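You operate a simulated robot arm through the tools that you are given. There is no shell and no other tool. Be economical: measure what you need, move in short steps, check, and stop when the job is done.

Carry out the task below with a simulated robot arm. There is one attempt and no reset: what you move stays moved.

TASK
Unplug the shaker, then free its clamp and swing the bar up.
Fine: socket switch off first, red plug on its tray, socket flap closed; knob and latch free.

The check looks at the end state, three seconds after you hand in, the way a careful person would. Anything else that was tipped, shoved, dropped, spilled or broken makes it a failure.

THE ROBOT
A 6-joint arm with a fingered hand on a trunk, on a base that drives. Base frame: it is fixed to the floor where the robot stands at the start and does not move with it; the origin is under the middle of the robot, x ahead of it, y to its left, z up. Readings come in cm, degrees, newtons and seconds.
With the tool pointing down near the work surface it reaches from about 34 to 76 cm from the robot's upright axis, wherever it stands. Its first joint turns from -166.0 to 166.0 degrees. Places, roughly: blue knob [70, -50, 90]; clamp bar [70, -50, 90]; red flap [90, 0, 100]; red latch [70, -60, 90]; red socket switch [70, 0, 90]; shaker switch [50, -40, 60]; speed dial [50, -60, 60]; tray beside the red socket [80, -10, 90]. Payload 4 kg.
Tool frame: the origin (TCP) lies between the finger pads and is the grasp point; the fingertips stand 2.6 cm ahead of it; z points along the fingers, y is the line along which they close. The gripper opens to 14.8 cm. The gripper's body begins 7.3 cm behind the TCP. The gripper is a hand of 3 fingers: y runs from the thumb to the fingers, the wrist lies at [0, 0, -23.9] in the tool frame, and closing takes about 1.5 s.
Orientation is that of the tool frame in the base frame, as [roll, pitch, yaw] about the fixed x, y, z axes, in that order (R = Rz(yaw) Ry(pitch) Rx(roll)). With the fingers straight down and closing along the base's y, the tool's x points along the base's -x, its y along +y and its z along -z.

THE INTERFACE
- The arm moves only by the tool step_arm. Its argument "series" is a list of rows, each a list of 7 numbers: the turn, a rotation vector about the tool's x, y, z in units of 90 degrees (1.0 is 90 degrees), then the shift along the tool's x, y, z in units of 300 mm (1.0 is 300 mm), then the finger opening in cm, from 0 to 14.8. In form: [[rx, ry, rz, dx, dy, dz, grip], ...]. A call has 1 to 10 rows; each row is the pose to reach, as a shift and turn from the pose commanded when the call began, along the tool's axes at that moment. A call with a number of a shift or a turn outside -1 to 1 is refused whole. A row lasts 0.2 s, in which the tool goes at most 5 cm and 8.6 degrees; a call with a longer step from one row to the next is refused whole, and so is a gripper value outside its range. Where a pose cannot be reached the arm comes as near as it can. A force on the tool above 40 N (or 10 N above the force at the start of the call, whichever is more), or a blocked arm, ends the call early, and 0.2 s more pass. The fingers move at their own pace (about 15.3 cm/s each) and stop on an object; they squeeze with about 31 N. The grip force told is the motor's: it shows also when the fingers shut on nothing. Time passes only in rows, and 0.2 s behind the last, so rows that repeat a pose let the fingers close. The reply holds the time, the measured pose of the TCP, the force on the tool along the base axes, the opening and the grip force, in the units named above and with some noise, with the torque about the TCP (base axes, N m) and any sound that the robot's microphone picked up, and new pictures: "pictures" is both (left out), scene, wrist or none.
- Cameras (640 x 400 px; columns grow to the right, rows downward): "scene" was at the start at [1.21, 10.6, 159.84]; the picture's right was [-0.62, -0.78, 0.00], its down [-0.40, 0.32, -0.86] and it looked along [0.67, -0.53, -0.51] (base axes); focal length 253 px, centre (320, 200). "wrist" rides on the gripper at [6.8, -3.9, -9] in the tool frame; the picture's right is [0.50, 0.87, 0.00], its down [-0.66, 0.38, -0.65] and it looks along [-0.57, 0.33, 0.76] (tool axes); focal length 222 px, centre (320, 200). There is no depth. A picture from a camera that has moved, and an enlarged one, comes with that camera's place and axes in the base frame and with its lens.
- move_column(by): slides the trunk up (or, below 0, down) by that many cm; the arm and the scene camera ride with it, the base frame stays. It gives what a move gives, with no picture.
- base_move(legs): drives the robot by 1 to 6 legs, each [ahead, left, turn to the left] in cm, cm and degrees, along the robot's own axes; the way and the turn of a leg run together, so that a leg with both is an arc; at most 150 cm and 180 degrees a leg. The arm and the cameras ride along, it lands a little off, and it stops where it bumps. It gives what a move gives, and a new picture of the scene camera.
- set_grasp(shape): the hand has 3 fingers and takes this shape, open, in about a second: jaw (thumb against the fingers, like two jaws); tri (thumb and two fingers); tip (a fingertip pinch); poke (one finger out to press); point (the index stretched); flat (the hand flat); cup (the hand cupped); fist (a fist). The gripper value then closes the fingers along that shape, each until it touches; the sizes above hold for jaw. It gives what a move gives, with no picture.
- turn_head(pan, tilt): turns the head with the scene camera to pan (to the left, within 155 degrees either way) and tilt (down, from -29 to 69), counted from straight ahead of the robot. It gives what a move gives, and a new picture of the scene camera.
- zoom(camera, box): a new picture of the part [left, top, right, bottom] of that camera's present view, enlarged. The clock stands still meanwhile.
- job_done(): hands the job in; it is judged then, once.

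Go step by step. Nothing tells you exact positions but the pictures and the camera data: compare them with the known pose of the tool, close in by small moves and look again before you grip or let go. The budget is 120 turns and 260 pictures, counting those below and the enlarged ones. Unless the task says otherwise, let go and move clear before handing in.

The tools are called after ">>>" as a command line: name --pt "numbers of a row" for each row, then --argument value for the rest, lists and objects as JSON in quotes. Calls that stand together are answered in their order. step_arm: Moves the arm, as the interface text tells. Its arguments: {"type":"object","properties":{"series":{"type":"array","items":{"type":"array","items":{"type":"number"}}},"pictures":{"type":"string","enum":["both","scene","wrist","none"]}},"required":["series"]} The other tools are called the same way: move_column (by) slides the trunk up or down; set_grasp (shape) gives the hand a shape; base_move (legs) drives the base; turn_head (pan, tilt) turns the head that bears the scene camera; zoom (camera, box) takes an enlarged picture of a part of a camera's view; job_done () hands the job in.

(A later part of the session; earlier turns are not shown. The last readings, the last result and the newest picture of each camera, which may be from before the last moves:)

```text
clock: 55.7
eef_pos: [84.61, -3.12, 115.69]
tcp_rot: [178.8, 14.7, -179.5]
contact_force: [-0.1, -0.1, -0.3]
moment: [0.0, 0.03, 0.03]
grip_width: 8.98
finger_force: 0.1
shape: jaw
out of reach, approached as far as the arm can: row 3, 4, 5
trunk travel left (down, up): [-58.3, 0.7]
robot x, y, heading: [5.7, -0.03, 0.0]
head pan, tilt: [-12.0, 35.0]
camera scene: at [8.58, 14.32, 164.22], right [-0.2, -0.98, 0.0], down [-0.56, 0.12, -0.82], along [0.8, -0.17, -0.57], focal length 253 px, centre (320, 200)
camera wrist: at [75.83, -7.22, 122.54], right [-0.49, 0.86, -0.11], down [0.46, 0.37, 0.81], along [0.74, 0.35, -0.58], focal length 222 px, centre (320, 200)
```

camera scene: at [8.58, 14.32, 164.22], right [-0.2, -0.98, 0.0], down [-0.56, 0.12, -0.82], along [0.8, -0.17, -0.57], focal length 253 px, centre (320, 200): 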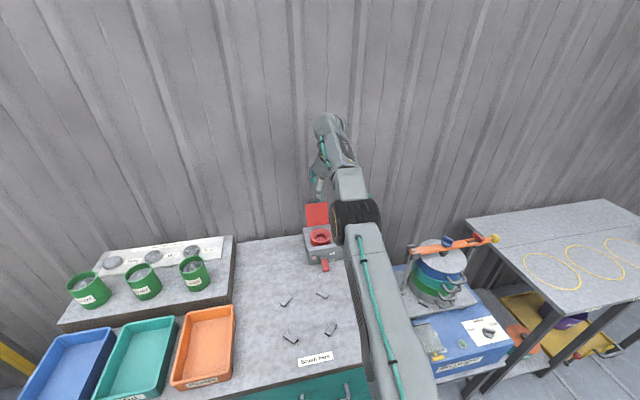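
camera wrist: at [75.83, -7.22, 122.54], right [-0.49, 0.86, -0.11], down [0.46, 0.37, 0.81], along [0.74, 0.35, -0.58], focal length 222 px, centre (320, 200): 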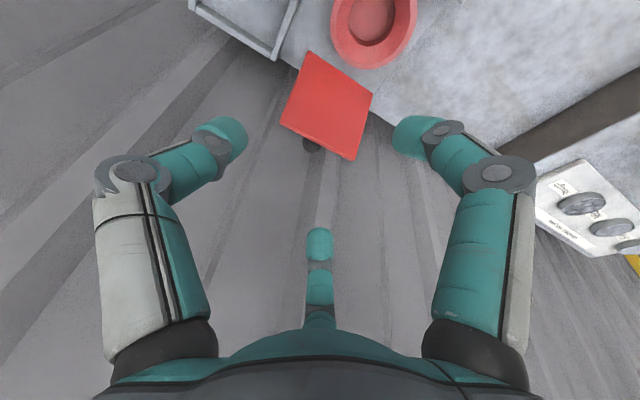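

The single finger (middle in picture) will go behind the flap's right half, clear of the wall bumper. I move forward and lower.

>>> step_arm --pt "0 0 0 -0.03 0.007 0.09 9" --pt "0 0 0 -0.019 0.007 0.177 9" --pt "0 0 0 -0.004 0.007 0.24 9" --pt "0 0 0 0.011 0.007 0.29 9" --pt "0 0 0 0.02 0.007 0.33 9" --pt "0 0 0 0.03 0.007 0.365 9" --pt "0 0 0 0.04 0.007 0.4 9" --pt "0 0 0 0.04 0.007 0.4 9"

>>> zoom --camera "wrist" --box '[240, 60, 440, 260]'

```text
clock: 57.5
eef_pos: [86.59, -2.47, 103.55]
tcp_rot: [178.8, 14.7, -179.6]
contact_force: [0.0, 0.4, 0.6]
moment: [0.05, 0.0, 0.01]
grip_width: 9.0
finger_force: 0.2
shape: jaw
out of reach, approached as far as the arm can: row 1, 2
trunk travel left (down, up): [-58.3, 0.7]
robot x, y, heading: [6.07, -0.34, -0.1]
head pan, tilt: [-12.0, 35.0]
camera scene: at [8.58, 14.32, 164.22], right [-0.2, -0.98, 0.0], down [-0.56, 0.12, -0.82], along [0.8, -0.17, -0.57], focal length 253 px, centre (320, 200)
camera wrist: at [77.79, -6.74, 110.51], right [-0.49, 0.86, -0.11], down [0.46, 0.37, 0.81], along [0.74, 0.35, -0.58], focal length 222 px, centre (320, 200)
```

scene: 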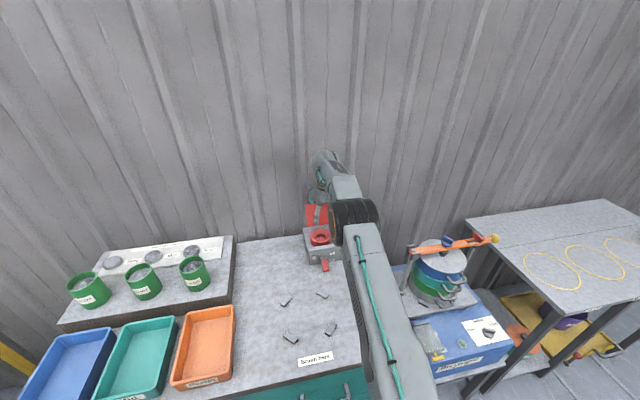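
wrist: 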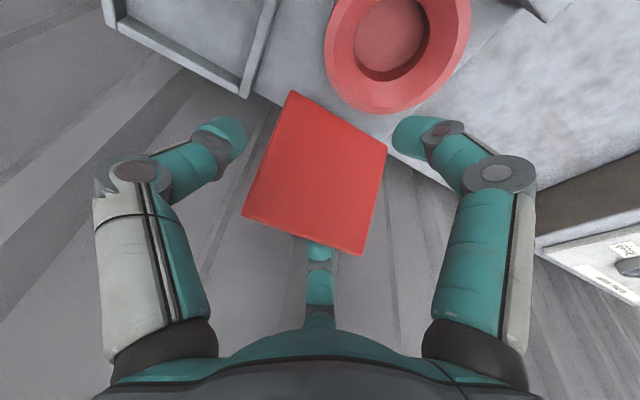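

```text
2.00 times, centred on (340, 160) of wrist
camera zoom: at [77.79, -6.74, 110.51], right [-0.49, 0.86, -0.11], down [0.46, 0.37, 0.81], along [0.74, 0.35, -0.58], focal length 444 px, centre (280, 280)
```

zoom: 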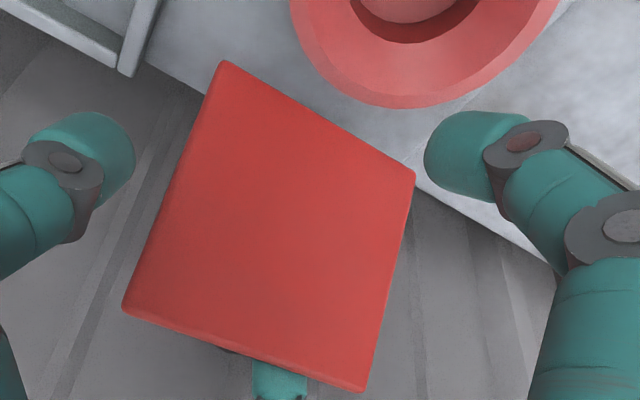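

The finger is behind the flap. I now draw it forward.

>>> step_arm --pt "0 0 0 0.06 0.003 -0.018 9" --pt "0 0 0 0.12 0.006 -0.037 9" --pt "0 0 0 0.18 0.01 -0.056 9" --pt "0 0 0 0.24 0.013 -0.075 9" --pt "0 0 0 0.3 0.016 -0.095 9" --pt "0 0 0 0.3 0.016 -0.095 9"

>>> zoom --camera "scene" --box '[270, 160, 400, 290]'

```text
clock: 58.9
eef_pos: [77.11, -2.25, 104.16]
tcp_rot: [178.8, 14.8, -179.6]
contact_force: [0.1, 0.0, 0.8]
moment: [0.0, -0.02, 0.0]
grip_width: 8.98
finger_force: 0.1
shape: jaw
trunk travel left (down, up): [-58.3, 0.7]
robot x, y, heading: [5.76, -0.17, 0.4]
head pan, tilt: [-12.0, 35.0]
camera scene: at [8.55, 14.32, 164.22], right [-0.2, -0.98, 0.0], down [-0.56, 0.12, -0.82], along [0.8, -0.17, -0.57], focal length 253 px, centre (320, 200)
camera wrist: at [68.37, -6.34, 111.04], right [-0.49, 0.86, -0.11], down [0.46, 0.37, 0.81], along [0.74, 0.35, -0.58], focal length 222 px, centre (320, 200)
```

scene: 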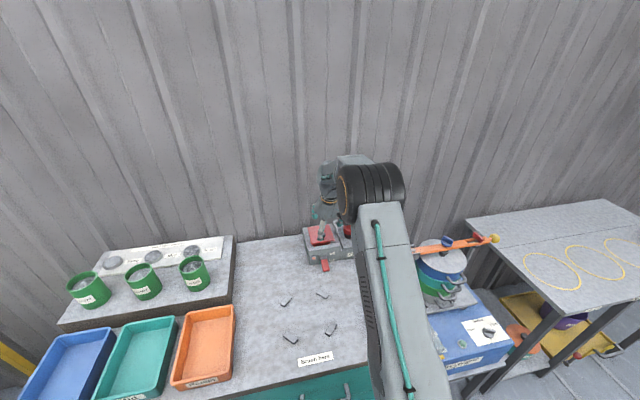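
wrist: 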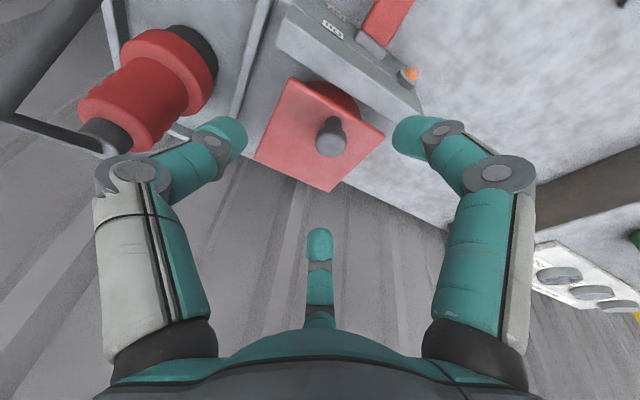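

```text
3.08 times, centred on (335, 225) of scene
camera zoom: at [8.55, 14.32, 164.22], right [-0.2, -0.98, 0.0], down [-0.56, 0.12, -0.82], along [0.8, -0.17, -0.57], focal length 777 px, centre (274, 123)
```

zoom: 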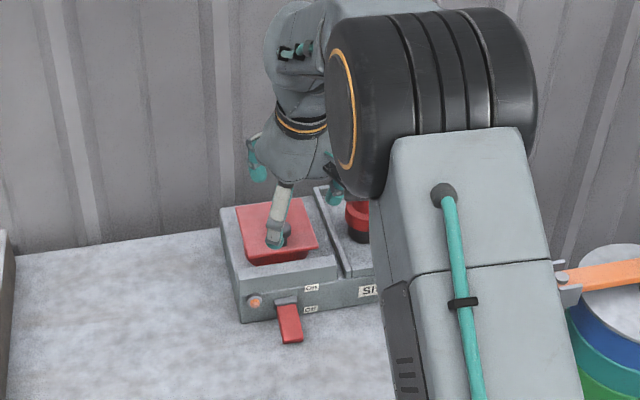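

The flap has closed. I lift the hand straight up, away from flap and plug.

>>> step_arm --pt "0 0 0 -0.02 0.01 -0.07 9" --pt "0 0 0 -0.04 0.02 -0.15 9" --pt "0 0 0 -0.03 0.03 -0.25 9" --pt "0 0 0 0.05 0.03 -0.36 9" --pt "0 0 0 0.15 0.03 -0.45 9" --pt "0 0 0 0.25 0.03 -0.5 9"

>>> zoom --camera "scene" --box '[270, 160, 400, 290]'

>>> zoom --camera "wrist" --box '[180, 0, 440, 260]'

```text
clock: 60.3
eef_pos: [65.94, -1.83, 116.83]
tcp_rot: [178.9, 14.8, -179.5]
contact_force: [0.0, 0.0, 0.1]
moment: [0.02, -0.01, -0.05]
grip_width: 9.01
finger_force: 0.1
shape: jaw
trunk travel left (down, up): [-58.3, 0.7]
robot x, y, heading: [5.98, -0.26, 0.1]
head pan, tilt: [-12.0, 35.0]
camera scene: at [8.5, 14.32, 164.22], right [-0.2, -0.98, 0.0], down [-0.56, 0.12, -0.82], along [0.8, -0.17, -0.57], focal length 253 px, centre (320, 200)
camera wrist: at [57.12, -5.87, 123.62], right [-0.49, 0.86, -0.11], down [0.46, 0.37, 0.81], along [0.74, 0.35, -0.58], focal length 222 px, centre (320, 200)
```

scene: 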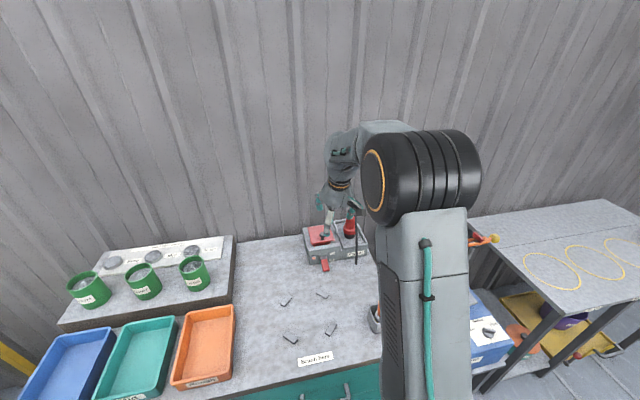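
wrist: 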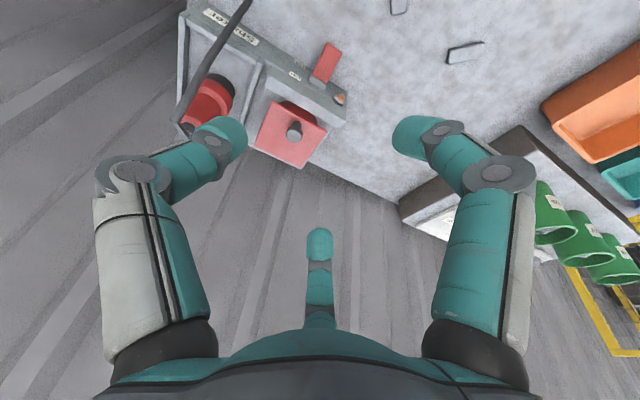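

```text
3.08 times, centred on (335, 225) of scene
camera zoom: at [8.5, 14.32, 164.22], right [-0.2, -0.98, 0.0], down [-0.56, 0.12, -0.82], along [0.8, -0.17, -0.57], focal length 777 px, centre (274, 123)
```

zoom: 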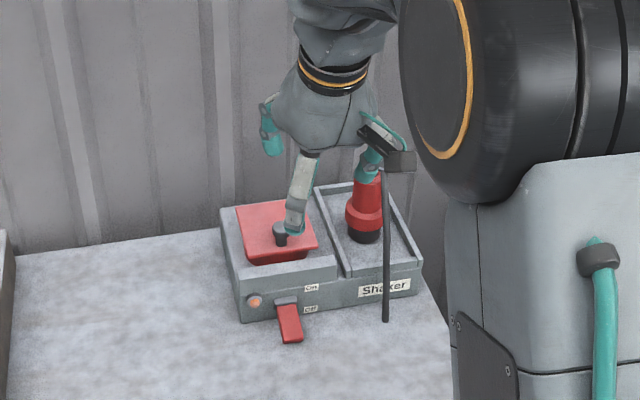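

```text
1.54 times, centred on (310, 130) of wrist
camera zoom: at [57.12, -5.87, 123.62], right [-0.49, 0.86, -0.11], down [0.46, 0.37, 0.81], along [0.74, 0.35, -0.58], focal length 342 px, centre (335, 308)
```

zoom: 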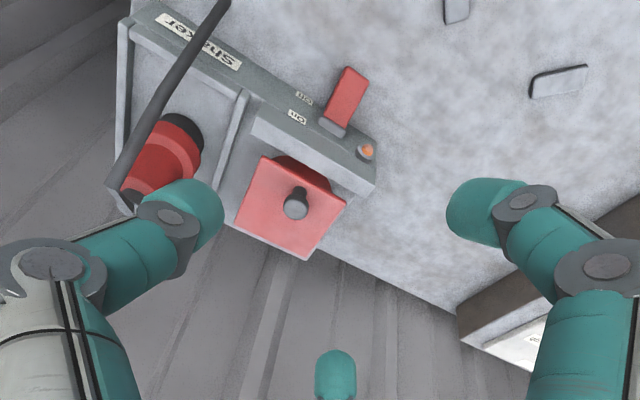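

Socket part is done. I retract the hand and drive back and to the right, to stand in front of the shaker.

>>> step_arm --pt "0 0.05 0 0.12 0 -0.06 9" --pt "0 0.1 0 0.24 0 -0.12 9" --pt "0 0.16 0 0.36 0 -0.18 9" --pt "0 0.16 0 0.48 0 -0.24 9" --pt "0 0.16 0 0.48 0 -0.24 9" --pictures "none"

>>> base_move --legs '[[-6, 0, 0], [0, -46, 0]]'

>>> turn_head --pan -5 --tilt 45

```text
clock: 61.5
eef_pos: [50.26, -1.87, 120.04]
tcp_rot: [178.8, 0.2, -179.5]
contact_force: [0.2, 0.1, 0.4]
moment: [-0.01, 0.01, -0.01]
grip_width: 8.99
finger_force: 0.0
shape: jaw
trunk travel left (down, up): [-58.3, 0.7]
robot x, y, heading: [5.79, 0.07, 0.1]
head pan, tilt: [-12.0, 35.0]
```

```text
clock: 64.8
eef_pos: [44.67, -47.19, 119.95]
tcp_rot: [178.9, 0.4, -179.0]
contact_force: [-0.2, 0.1, -0.2]
moment: [0.02, -0.01, -0.02]
grip_width: 8.96
finger_force: 0.1
shape: jaw
trunk travel left (down, up): [-58.3, 0.7]
robot x, y, heading: [-0.07, -46.0, 0.5]
head pan, tilt: [-12.0, 35.0]
camera scene: at [2.8, -31.3, 164.22], right [-0.2, -0.98, 0.0], down [-0.56, 0.11, -0.82], along [0.8, -0.16, -0.57], focal length 253 px, centre (320, 200)
```

scene: 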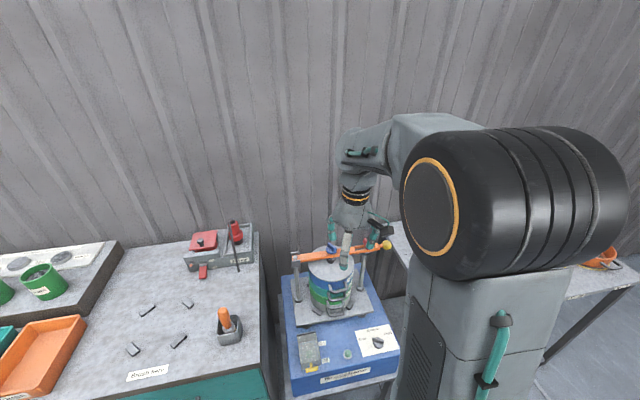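

```text
clock: 65.5
eef_pos: [44.52, -47.2, 119.89]
tcp_rot: [178.9, 0.4, -179.0]
contact_force: [0.5, -0.4, 0.2]
moment: [0.0, 0.01, -0.06]
grip_width: 8.99
finger_force: 0.1
shape: jaw
trunk travel left (down, up): [-58.3, 0.7]
robot x, y, heading: [0.2, -45.88, 0.6]
head pan, tilt: [-5.0, 45.0]
camera scene: at [2.28, -30.14, 162.74], right [-0.08, -1.0, 0.0], down [-0.7, 0.06, -0.71], along [0.71, -0.06, -0.71], focal length 253 px, centre (320, 200)
```

scene: 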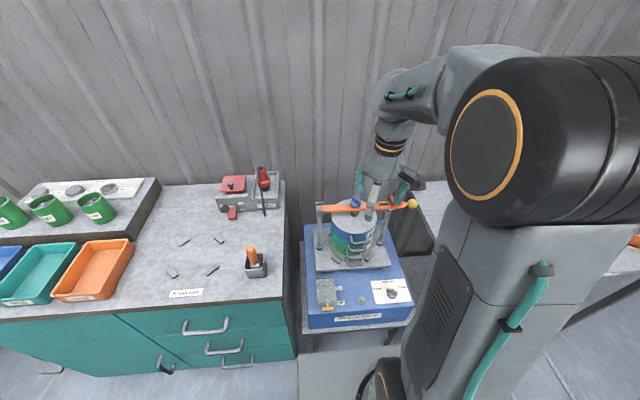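

>>> step_arm --pt "0 0 0 0.03 -0.15 -0.04 9" --pt "0 0 0 0.06 -0.3 -0.08 9" --pt "0 0 0 0.1 -0.45 -0.1 9" --pt "0 0 0 0.12 -0.6 -0.12 9" --pt "0 0 0 0.12 -0.75 -0.14 9" --pt "0 0 0 0.12 -0.75 -0.14 9"

>>> zoom --camera "scene" --box '[290, 160, 440, 330]'

>>> zoom --camera "wrist" --box '[160, 20, 480, 260]'

```text
clock: 66.9
eef_pos: [41.44, -69.9, 123.77]
tcp_rot: [178.9, 0.4, -179.1]
contact_force: [-0.4, -0.5, 0.4]
moment: [0.01, 0.0, -0.05]
grip_width: 8.99
finger_force: 0.0
shape: jaw
trunk travel left (down, up): [-58.3, 0.7]
robot x, y, heading: [0.35, -45.59, 0.6]
head pan, tilt: [-5.0, 45.0]
camera scene: at [2.27, -30.15, 162.74], right [-0.08, -1.0, 0.0], down [-0.7, 0.06, -0.71], along [0.7, -0.06, -0.71], focal length 253 px, centre (320, 200)
camera wrist: at [34.62, -74.18, 132.51], right [-0.52, 0.86, 0.01], down [0.64, 0.38, 0.67], along [0.56, 0.35, -0.75], focal length 222 px, centre (320, 200)
```

scene: 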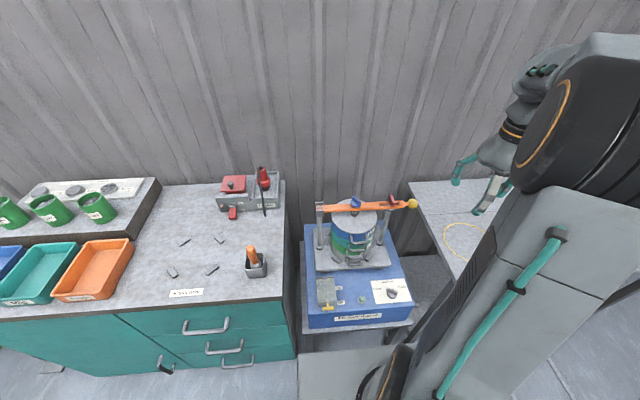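
wrist: 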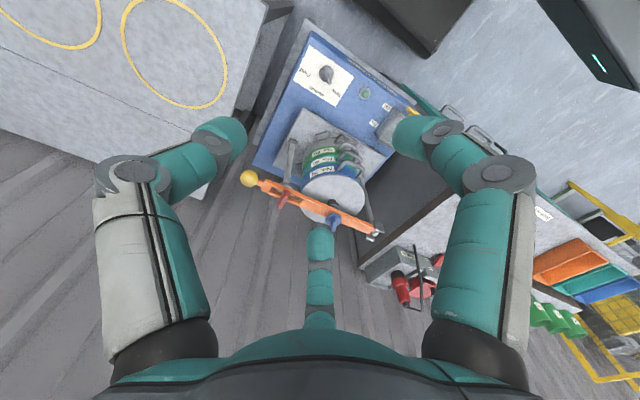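

```text
2.35 times, centred on (365, 245) of scene
camera zoom: at [2.27, -30.15, 162.74], right [-0.08, -1.0, 0.0], down [-0.7, 0.06, -0.71], along [0.7, -0.06, -0.71], focal length 594 px, centre (214, 94)
```

zoom: 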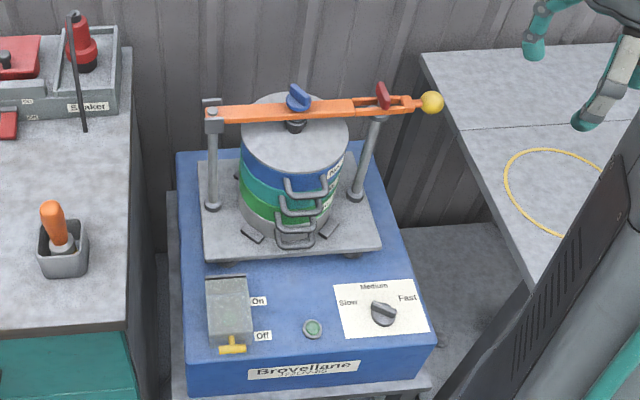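

```text
1.67 times, centred on (320, 140) of wrist
camera zoom: at [34.62, -74.18, 132.51], right [-0.52, 0.86, 0.01], down [0.64, 0.38, 0.67], along [0.56, 0.35, -0.75], focal length 370 px, centre (320, 300)
```

zoom: 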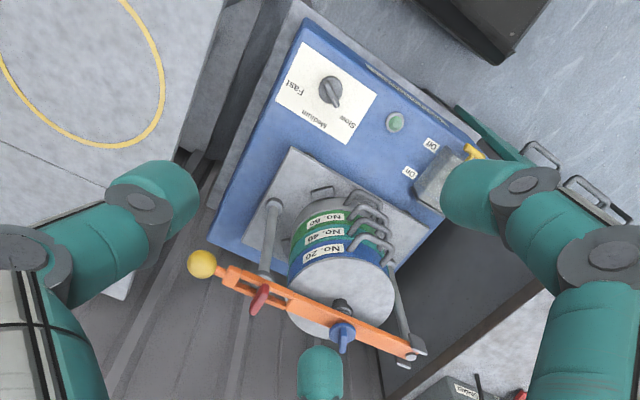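

Knob is at about (67.8,−49.6,94), latch (67.8,−63.5,94), hinge (67.8,−35.6,91), ball handle (67.9,−72.2,91). I look closer.

>>> zoom --camera "scene" --box '[310, 180, 420, 250]'

>>> zoom --camera "wrist" --box '[230, 150, 390, 250]'

```text
5.71 times, centred on (365, 215) of scene
camera zoom: at [2.27, -30.15, 162.74], right [-0.08, -1.0, 0.0], down [-0.7, 0.06, -0.71], along [0.7, -0.06, -0.71], focal length 1444 px, centre (63, 114)
```

zoom: 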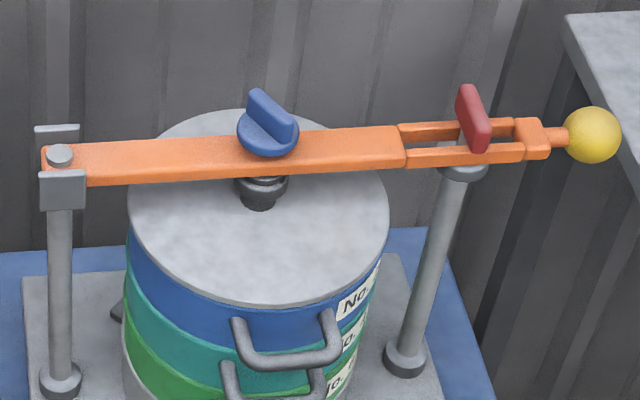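

```text
4.00 times, centred on (310, 200) of wrist
camera zoom: at [34.62, -74.18, 132.51], right [-0.52, 0.86, 0.01], down [0.64, 0.38, 0.67], along [0.56, 0.35, -0.75], focal length 888 px, centre (360, 200)
```

zoom: 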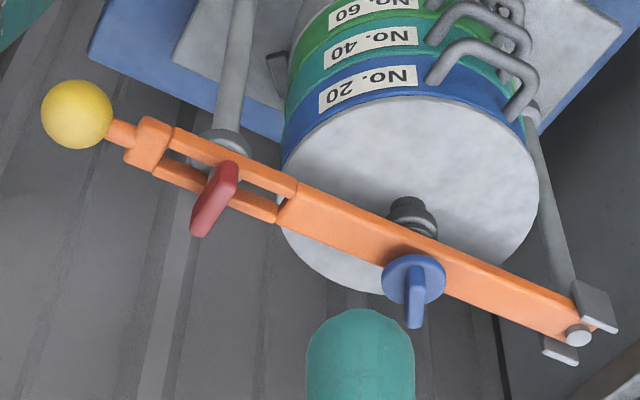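

The red latch is a T‑head lying across the bar's slot (must be turned 90° along the slot); the blue wing knob must be unscrewed. I move the hand above the knob to measure its wing direction.

>>> step_arm --pt "0 0 0 -0.11 0.083 0.07 7" --pt "0 0 0 -0.22 0.166 0.14 7" --pt "0 0 0 -0.33 0.249 0.21 7" --pt "0 0 0 -0.44 0.332 0.28 7" --pt "0 0 0 -0.55 0.415 0.35 7" --pt "0 0 0 -0.66 0.5 0.42 7" --pt "0 0 0 -0.77 0.58 0.48 7" --pt "0 0 0 -0.88 0.663 0.54 7" --pt "0 0 0 -0.88 0.663 0.54 7"

>>> zoom --camera "wrist" --box '[220, 80, 420, 280]'

```text
clock: 68.9
eef_pos: [67.76, -49.16, 108.24]
tcp_rot: [178.9, 0.4, -179.0]
contact_force: [-0.1, -0.6, 0.8]
moment: [0.01, 0.01, -0.03]
grip_width: 7.06
finger_force: 0.0
shape: jaw
trunk travel left (down, up): [-58.3, 0.7]
robot x, y, heading: [-0.18, -45.59, 0.5]
head pan, tilt: [-5.0, 45.0]
camera scene: at [2.3, -30.13, 162.74], right [-0.08, -1.0, 0.0], down [-0.71, 0.06, -0.71], along [0.7, -0.06, -0.71], focal length 253 px, centre (320, 200)
camera wrist: at [60.98, -53.39, 117.06], right [-0.51, 0.86, 0.01], down [0.65, 0.38, 0.67], along [0.57, 0.35, -0.75], focal length 222 px, centre (320, 200)
```

scene: 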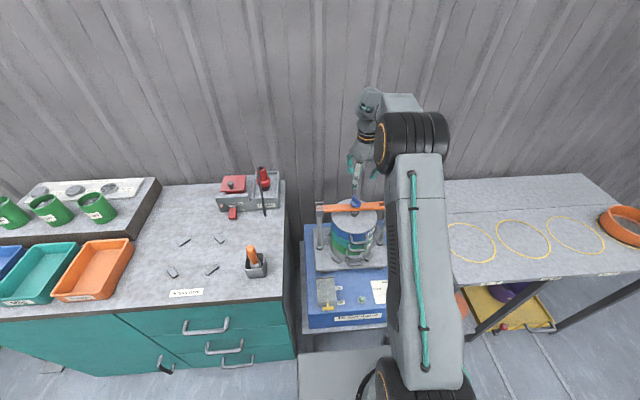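
wrist: 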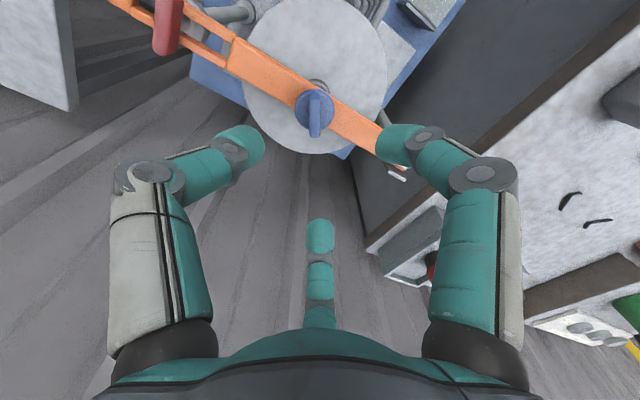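

```text
2.00 times, centred on (320, 180) of wrist
camera zoom: at [60.98, -53.39, 117.06], right [-0.51, 0.86, 0.01], down [0.65, 0.38, 0.67], along [0.57, 0.35, -0.75], focal length 444 px, centre (320, 240)
```

zoom: 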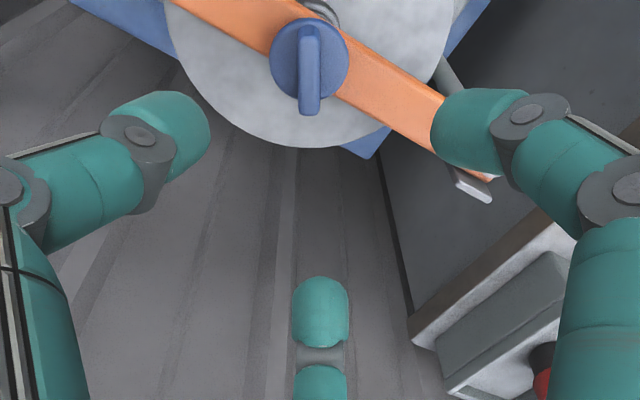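

The wing points about 32° from x toward y, centre (68.0,−49.5), top z≈95. I turn the hand 31° so it closes across the wing and descend partly.

>>> step_arm --pt "0 0 -0.09 -0.003 -0.003 0.06 6" --pt "0 0 -0.18 -0.006 -0.006 0.12 6" --pt "0 0 -0.27 -0.01 -0.012 0.18 6" --pt "0 0 -0.345 -0.01 -0.012 0.24 6" --pt "0 0 -0.345 -0.01 -0.012 0.3 6" --pt "0 0 -0.345 -0.01 -0.012 0.3 6"

>>> zoom --camera "wrist" --box '[220, 80, 420, 280]'

>>> zoom --camera "scene" --box '[310, 150, 420, 250]'

```text
clock: 70.3
eef_pos: [67.9, -49.4, 98.94]
tcp_rot: [179.3, 0.9, -147.9]
contact_force: [0.3, -1.6, -0.2]
moment: [0.03, -0.01, 0.04]
grip_width: 6.04
finger_force: 0.1
shape: jaw
trunk travel left (down, up): [-58.3, 0.7]
robot x, y, heading: [-0.39, -45.89, 0.4]
head pan, tilt: [-5.0, 45.0]
camera scene: at [2.3, -30.14, 162.74], right [-0.08, -1.0, 0.0], down [-0.7, 0.06, -0.71], along [0.7, -0.06, -0.71], focal length 253 px, centre (320, 200)
camera wrist: at [64.33, -56.47, 107.81], right [-0.88, 0.47, 0.0], down [0.35, 0.66, 0.67], along [0.31, 0.59, -0.74], focal length 222 px, centre (320, 200)
```

scene: 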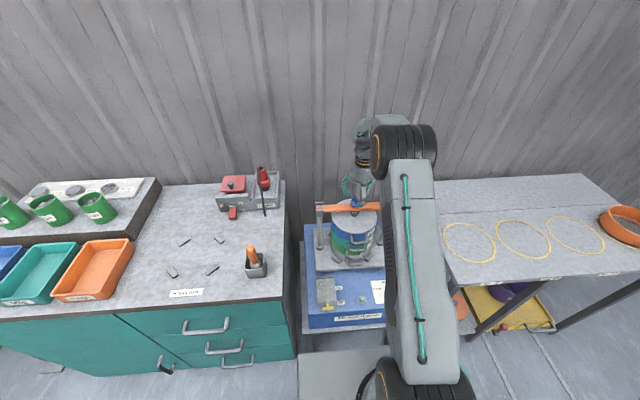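
wrist: 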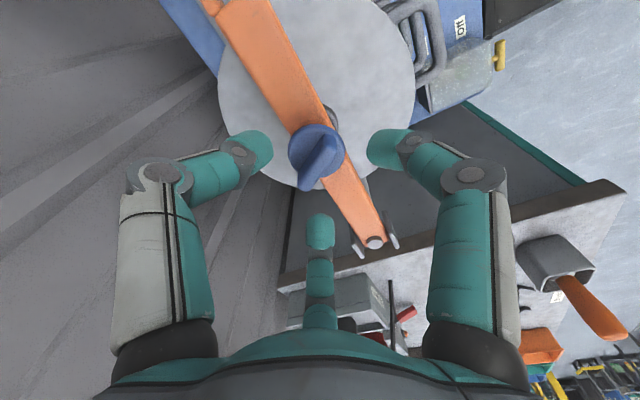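

```text
2.00 times, centred on (320, 180) of wrist
camera zoom: at [64.33, -56.47, 107.81], right [-0.88, 0.47, 0.0], down [0.35, 0.66, 0.67], along [0.31, 0.59, -0.74], focal length 444 px, centre (320, 240)
```

zoom: 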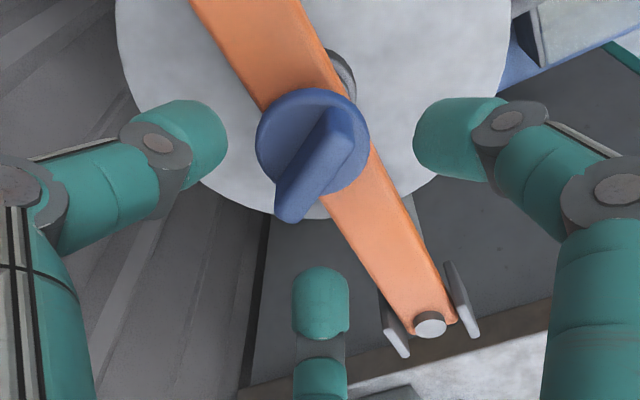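

```text
4.00 times, centred on (365, 200) of scene
camera zoom: at [2.3, -30.14, 162.74], right [-0.08, -1.0, 0.0], down [-0.7, 0.06, -0.71], along [0.7, -0.06, -0.71], focal length 1010 px, centre (140, 200)
```

zoom: 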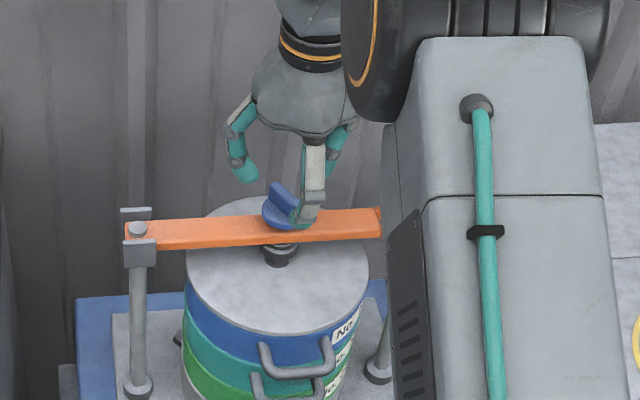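

The hand is aligned with the wing. I lower 2.8 cm and grip.

>>> step_arm --pt "0 0 0 -0.007 -0.008 0.05 6" --pt "0 0 0 -0.007 -0.008 0.094 6" --pt "0 0 0 -0.007 -0.008 0.094 0" --pt "0 0 0 -0.007 -0.008 0.094 0" --pt "0 0 0 -0.007 -0.008 0.094 0" --pt "0 0 0 -0.007 -0.008 0.094 0" --pt "0 0 0 -0.007 -0.008 0.094 0" --pictures "wrist"

>>> zoom --camera "wrist" --box '[240, 80, 400, 240]'

>>> zoom --camera "scene" --box '[310, 150, 420, 250]'

```text
clock: 71.9
eef_pos: [68.23, -49.31, 96.31]
tcp_rot: [179.2, 0.9, -148.0]
contact_force: [2.6, 5.4, 3.1]
moment: [0.11, -0.19, -0.01]
grip_width: 2.69
finger_force: 31.0
shape: jaw
trunk travel left (down, up): [-58.3, 0.7]
robot x, y, heading: [0.07, -45.78, 0.7]
head pan, tilt: [-5.0, 45.0]
camera wrist: at [64.56, -56.41, 105.06], right [-0.88, 0.47, 0.0], down [0.35, 0.66, 0.67], along [0.31, 0.59, -0.74], focal length 222 px, centre (320, 200)
```

wrist: 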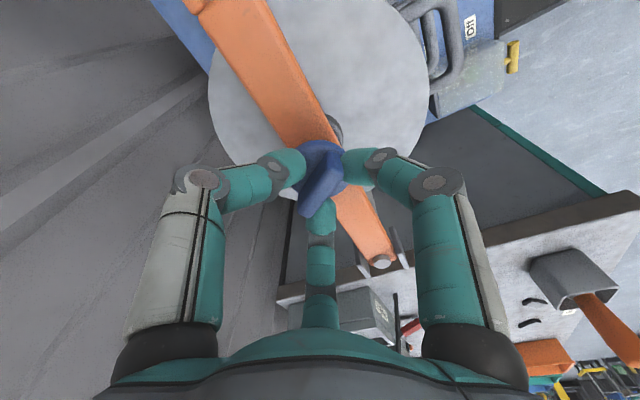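

```text
2.50 times, centred on (320, 160) of wrist
camera zoom: at [64.56, -56.41, 105.06], right [-0.88, 0.47, 0.0], down [0.35, 0.66, 0.67], along [0.31, 0.59, -0.74], focal length 555 px, centre (320, 300)
```

zoom: 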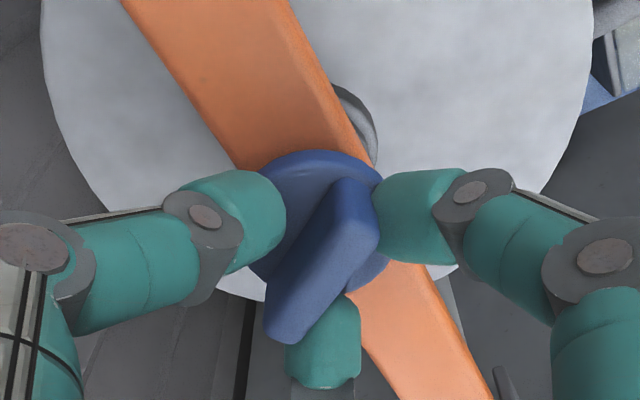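

```text
4.00 times, centred on (365, 200) of scene
camera zoom: at [2.28, -30.08, 162.73], right [-0.08, -1.0, 0.0], down [-0.7, 0.06, -0.71], along [0.7, -0.06, -0.71], focal length 1010 px, centre (140, 200)
```

zoom: 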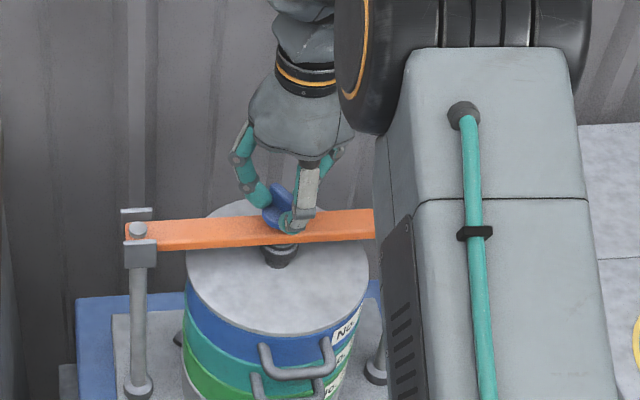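

Gripped. Now I turn counter-clockwise (seen from above) by about 80°.

>>> step_arm --pt "0 0 -0.08 0 0 0 0" --pt "0 0 -0.17 0 0 0 0" --pt "0 0 -0.26 0 0 0 0" --pt "0 0 -0.35 0 0 0 0" --pt "0 0 -0.44 0 0 0 0" --pt "0 0 -0.53 0 0 0 0" --pt "0 0 -0.62 0 0 0 0" --pt "0 0 -0.71 0 0 0 0" --pt "0 0 -0.8 0 0 0 0" --pt "0 0 -0.89 0 0 0 0" --pictures "wrist"

>>> zoom --camera "scene" --box '[310, 150, 420, 250]'

```text
clock: 74.1
eef_pos: [68.28, -49.46, 96.19]
tcp_rot: [-179.1, 0.9, -67.8]
contact_force: [6.2, 2.3, 4.2]
moment: [0.18, -0.28, -0.05]
grip_width: 2.6
finger_force: 30.8
shape: jaw
trunk travel left (down, up): [-58.3, 0.7]
robot x, y, heading: [0.0, -45.81, 0.5]
head pan, tilt: [-5.0, 45.0]
camera wrist: at [74.41, -54.4, 105.19], right [-0.61, -0.79, -0.02], down [-0.6, 0.45, 0.66], along [-0.51, 0.41, -0.75], focal length 222 px, centre (320, 200)
```

wrist: 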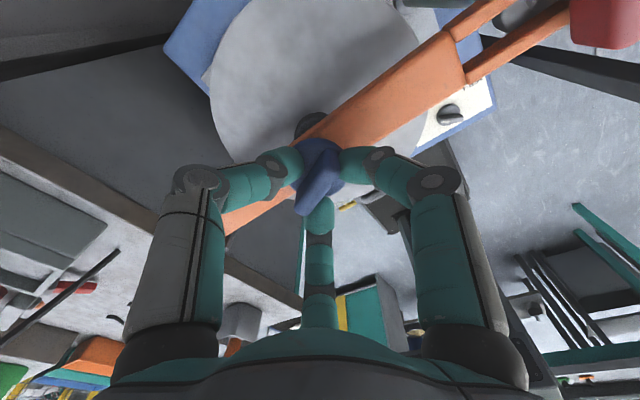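

```text
4.00 times, centred on (365, 200) of scene
camera zoom: at [2.31, -30.12, 162.74], right [-0.08, -1.0, 0.0], down [-0.71, 0.06, -0.71], along [0.7, -0.06, -0.71], focal length 1010 px, centre (140, 200)
```

zoom: 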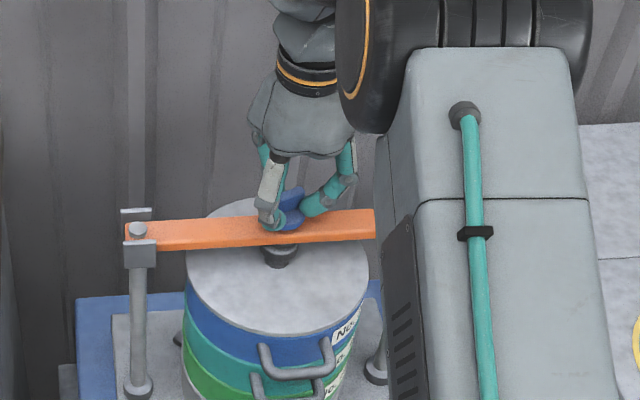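

The knob turns with the hand. I continue another 80°.

>>> step_arm --pt "0 0 -0.08 0 0 0 0" --pt "0 0 -0.17 0 0 0 0" --pt "0 0 -0.26 0 0 0 0" --pt "0 0 -0.35 0 0 0 0" --pt "0 0 -0.44 0 0 0 0" --pt "0 0 -0.53 0 0 0 0" --pt "0 0 -0.62 0 0 0 0" --pt "0 0 -0.71 0 0 0 0" --pt "0 0 -0.8 0 0 0 0" --pt "0 0 -0.89 0 0 0 0" --pictures "wrist"

>>> zoom --camera "wrist" --box '[240, 80, 400, 240]'

>>> zoom --camera "scene" --box '[310, 150, 420, 250]'

```text
clock: 76.3
eef_pos: [68.33, -49.46, 96.1]
tcp_rot: [-179.0, -0.5, 12.4]
contact_force: [9.9, -1.8, 5.6]
moment: [0.17, -0.24, 0.03]
grip_width: 2.37
finger_force: 31.1
shape: jaw
trunk travel left (down, up): [-58.3, 0.7]
robot x, y, heading: [0.62, -45.93, 0.2]
head pan, tilt: [-5.0, 45.0]
camera wrist: at [74.01, -44.32, 105.32], right [0.67, -0.74, -0.01], down [-0.56, -0.52, 0.64], along [-0.48, -0.43, -0.77], focal length 222 px, centre (320, 200)
```

wrist: 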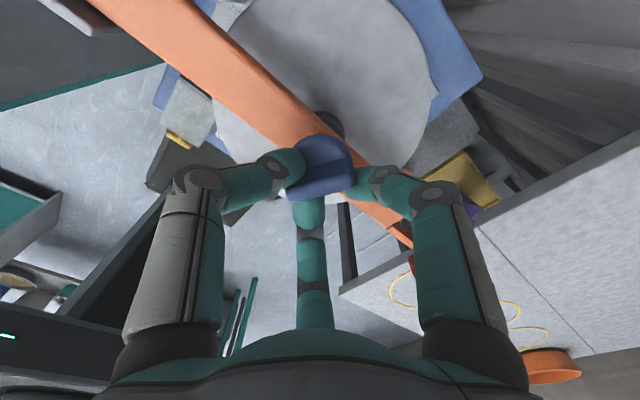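

```text
2.50 times, centred on (320, 160) of wrist
camera zoom: at [74.01, -44.32, 105.32], right [0.67, -0.74, -0.01], down [-0.56, -0.52, 0.64], along [-0.48, -0.43, -0.77], focal length 555 px, centre (320, 300)
```

zoom: 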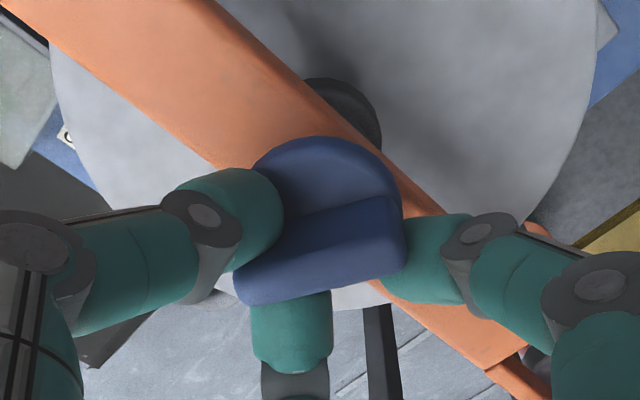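

```text
4.00 times, centred on (365, 200) of scene
camera zoom: at [2.28, -30.11, 162.74], right [-0.08, -1.0, 0.0], down [-0.7, 0.06, -0.71], along [0.7, -0.06, -0.71], focal length 1010 px, centre (140, 200)
```

zoom: 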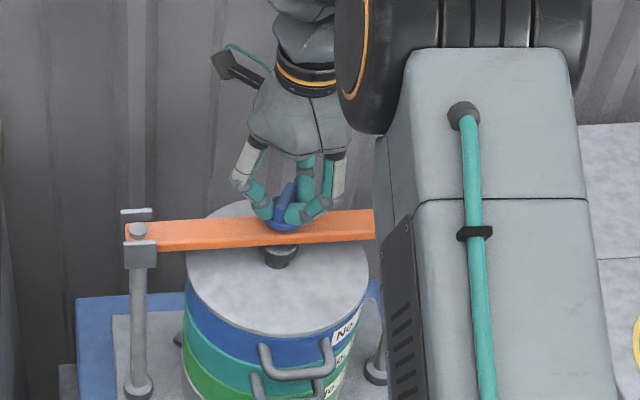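

The wing turned about 120° and then slipped in my fingers. I re-grip it squarely and test whether it turns further.

>>> step_arm --pt "0 0 0 0 0 0 5.5" --pt "0 0 0 0 0 0 5.5" --pt "0 0 0.09 0 0 0 5.5" --pt "0 0 0.18 0 0 0 5.5" --pt "0 0 0.27 0 0 0 5.5" --pt "0 0 0.36 0 0 0 5.5" --pt "0 0 0.43 0 0 0 5.5" --pt "0 0 0.43 0 0 0 5.5" --pictures "wrist"

>>> zoom --camera "wrist" --box '[240, 80, 400, 240]'

>>> zoom --camera "scene" --box '[330, 190, 390, 240]'

```text
clock: 78.1
eef_pos: [68.24, -49.32, 96.26]
tcp_rot: [-178.8, 0.1, -26.6]
contact_force: [0.1, 0.0, 0.2]
moment: [0.01, 0.01, -0.01]
grip_width: 5.48
finger_force: 0.0
shape: jaw
trunk travel left (down, up): [-58.3, 0.7]
robot x, y, heading: [-0.14, -45.85, 0.7]
head pan, tilt: [-5.0, 45.0]
camera wrist: at [76.01, -49.13, 105.28], right [0.06, -1.0, -0.02], down [-0.76, -0.06, 0.65], along [-0.65, -0.02, -0.76], focal length 222 px, centre (320, 200)
```

wrist: 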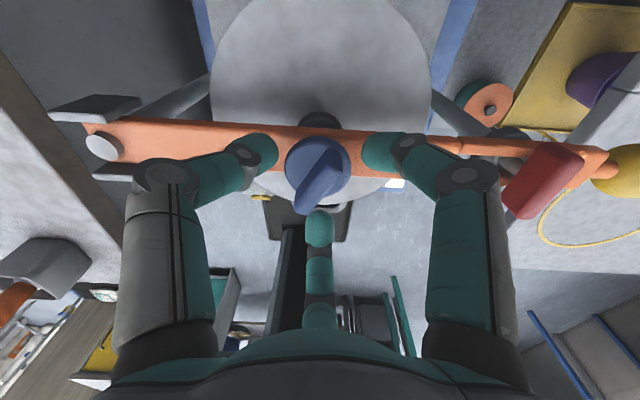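

```text
2.50 times, centred on (320, 160) of wrist
camera zoom: at [76.01, -49.13, 105.28], right [0.06, -1.0, -0.02], down [-0.76, -0.06, 0.65], along [-0.65, -0.02, -0.76], focal length 555 px, centre (320, 300)
```

zoom: 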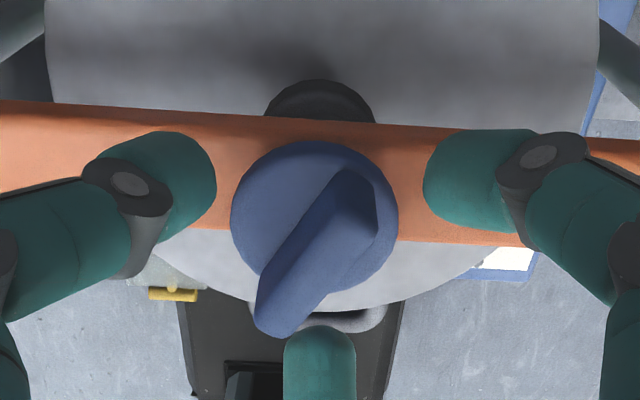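

```text
8.00 times, centred on (360, 215) of scene
camera zoom: at [2.29, -30.14, 162.74], right [-0.08, -1.0, 0.0], down [-0.7, 0.06, -0.71], along [0.7, -0.06, -0.71], focal length 2021 px, centre (0, 80)
```

zoom: 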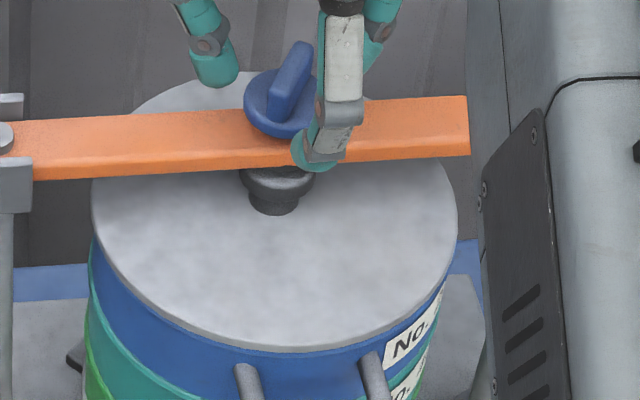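

>>> step_arm --pt "0 0 0 0 0 0.0 0" --pt "0 0 0 0 0 0.0 0" --pt "0 0 0 0 0 0.0 0" --pt "0 0 -0.08 0 0 0 0" --pt "0 0 -0.17 0 0 0 0" --pt "0 0 -0.26 0 0 0 0" --pt "0 0 -0.35 0 0 0 0" --pt "0 0 -0.44 0 0 0 0" --pt "0 0 -0.53 0 0 0 0" --pt "0 0 -0.62 0 0 0 0" --pictures "wrist"

>>> zoom --camera "wrist" --box '[240, 80, 400, 240]'

>>> zoom --camera "scene" --box '[330, 190, 390, 240]'

```text
clock: 80.3
eef_pos: [68.56, -49.01, 96.2]
tcp_rot: [-179.2, -1.0, 29.5]
contact_force: [29.7, 22.2, 7.6]
moment: [0.04, 0.06, -0.59]
grip_width: 1.92
finger_force: 30.9
shape: jaw
trunk travel left (down, up): [-58.3, 0.7]
robot x, y, heading: [-0.05, -45.77, 0.5]
head pan, tilt: [-5.0, 45.0]
camera wrist: at [72.46, -42.43, 105.34], right [0.86, -0.51, 0.0], down [-0.39, -0.67, 0.64], along [-0.33, -0.55, -0.77], focal length 222 px, centre (320, 200)
```

wrist: 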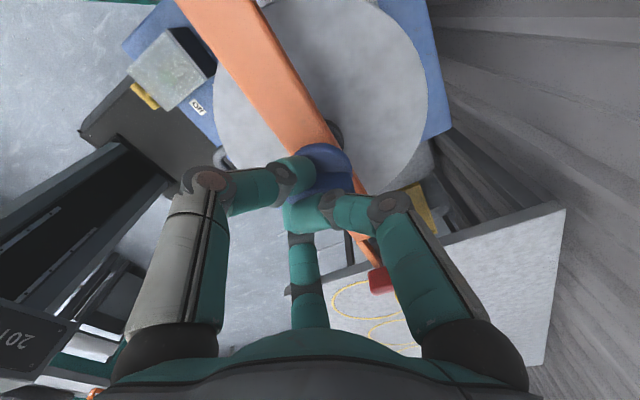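

```text
2.50 times, centred on (320, 160) of wrist
camera zoom: at [72.46, -42.43, 105.34], right [0.86, -0.51, 0.0], down [-0.39, -0.67, 0.64], along [-0.33, -0.55, -0.77], focal length 555 px, centre (320, 300)
```

zoom: 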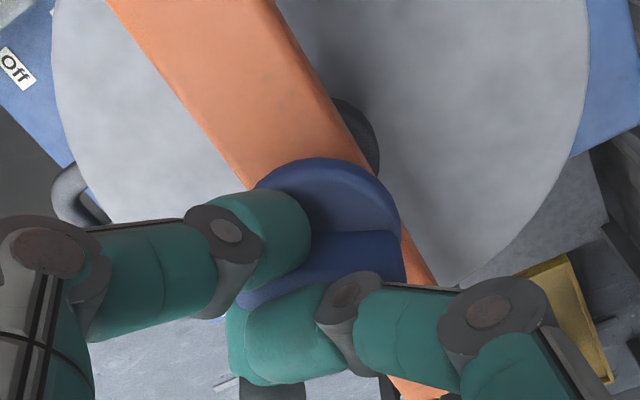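

```text
8.00 times, centred on (360, 215) of scene
camera zoom: at [2.59, -29.82, 162.71], right [-0.08, -1.0, 0.0], down [-0.71, 0.05, -0.71], along [0.7, -0.06, -0.71], focal length 2021 px, centre (0, 80)
```

zoom: 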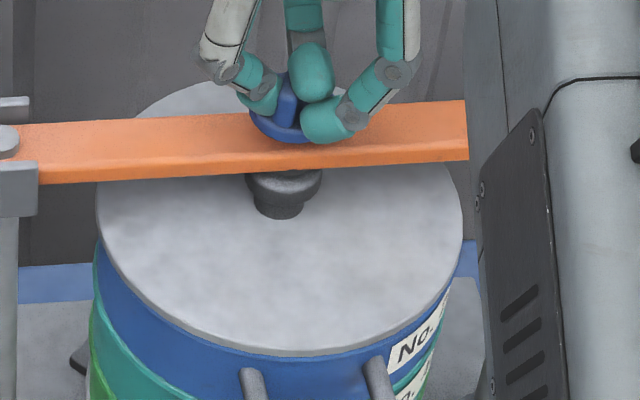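

Resistance with side force: the knob is at its loosened stop (~125°). I ease back, release and rise.

>>> step_arm --pt "0 0 0.09 0 0 0 0" --pt "0 0 0.18 0 0 0 3" --pt "0 0 0.27 0 0 0 5.5" --pt "0 0 0.36 0 0 0 6" --pt "0 0 0.36 0 0 -0.06 6" --pt "0 0 0.36 0 0 -0.16 6" --pt "0 0 0.36 0 0 -0.26 6" --pt "0 0 0.36 0 0 -0.36 6" --pt "0 0 0.36 0 0 -0.4 6"

>>> zoom --camera "scene" --box '[310, 180, 420, 250]'

>>> zoom --camera "wrist" --box '[180, 40, 460, 240]'

```text
clock: 82.3
eef_pos: [68.24, -49.53, 108.29]
tcp_rot: [-178.9, -0.3, -3.1]
contact_force: [0.4, 0.3, -0.2]
moment: [0.0, 0.0, -0.01]
grip_width: 5.98
finger_force: 0.1
shape: jaw
trunk travel left (down, up): [-58.3, 0.7]
robot x, y, heading: [0.28, -45.37, 0.5]
head pan, tilt: [-5.0, 45.0]
camera scene: at [2.27, -30.14, 162.74], right [-0.08, -1.0, 0.0], down [-0.7, 0.06, -0.71], along [0.7, -0.06, -0.71], focal length 253 px, centre (320, 200)
camera wrist: at [75.09, -46.26, 117.4], right [0.45, -0.89, -0.01], down [-0.68, -0.36, 0.64], along [-0.58, -0.28, -0.77], focal length 222 px, centre (320, 200)
```

scene: 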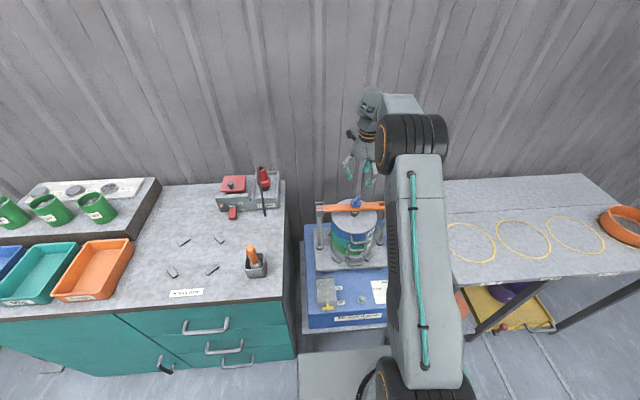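
wrist: 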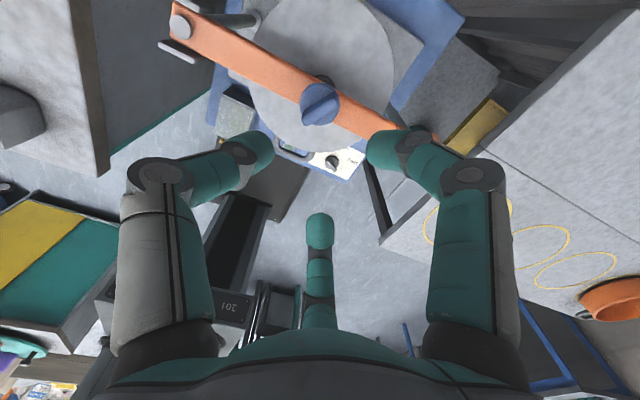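

```text
5.71 times, centred on (365, 215) of scene
camera zoom: at [2.27, -30.14, 162.74], right [-0.08, -1.0, 0.0], down [-0.7, 0.06, -0.71], along [0.7, -0.06, -0.71], focal length 1444 px, centre (63, 114)
```

zoom: 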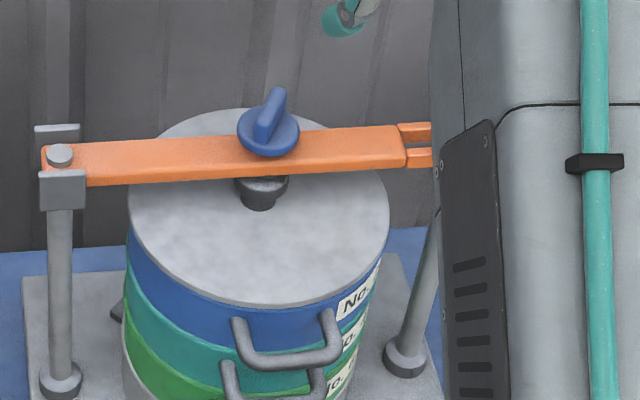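

```text
2.00 times, centred on (320, 140) of wrist
camera zoom: at [75.09, -46.26, 117.4], right [0.45, -0.89, -0.01], down [-0.68, -0.36, 0.64], along [-0.58, -0.28, -0.77], focal length 444 px, centre (320, 320)
```

zoom: 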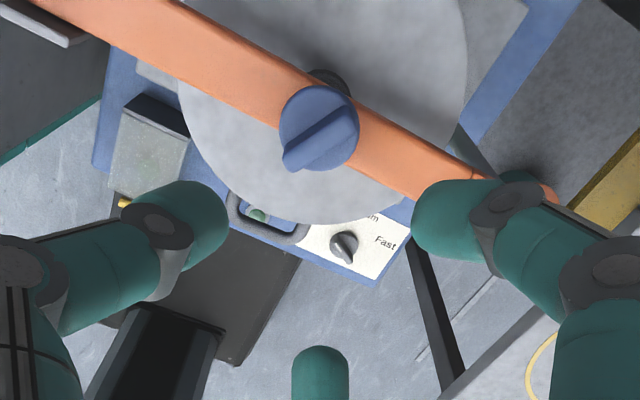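

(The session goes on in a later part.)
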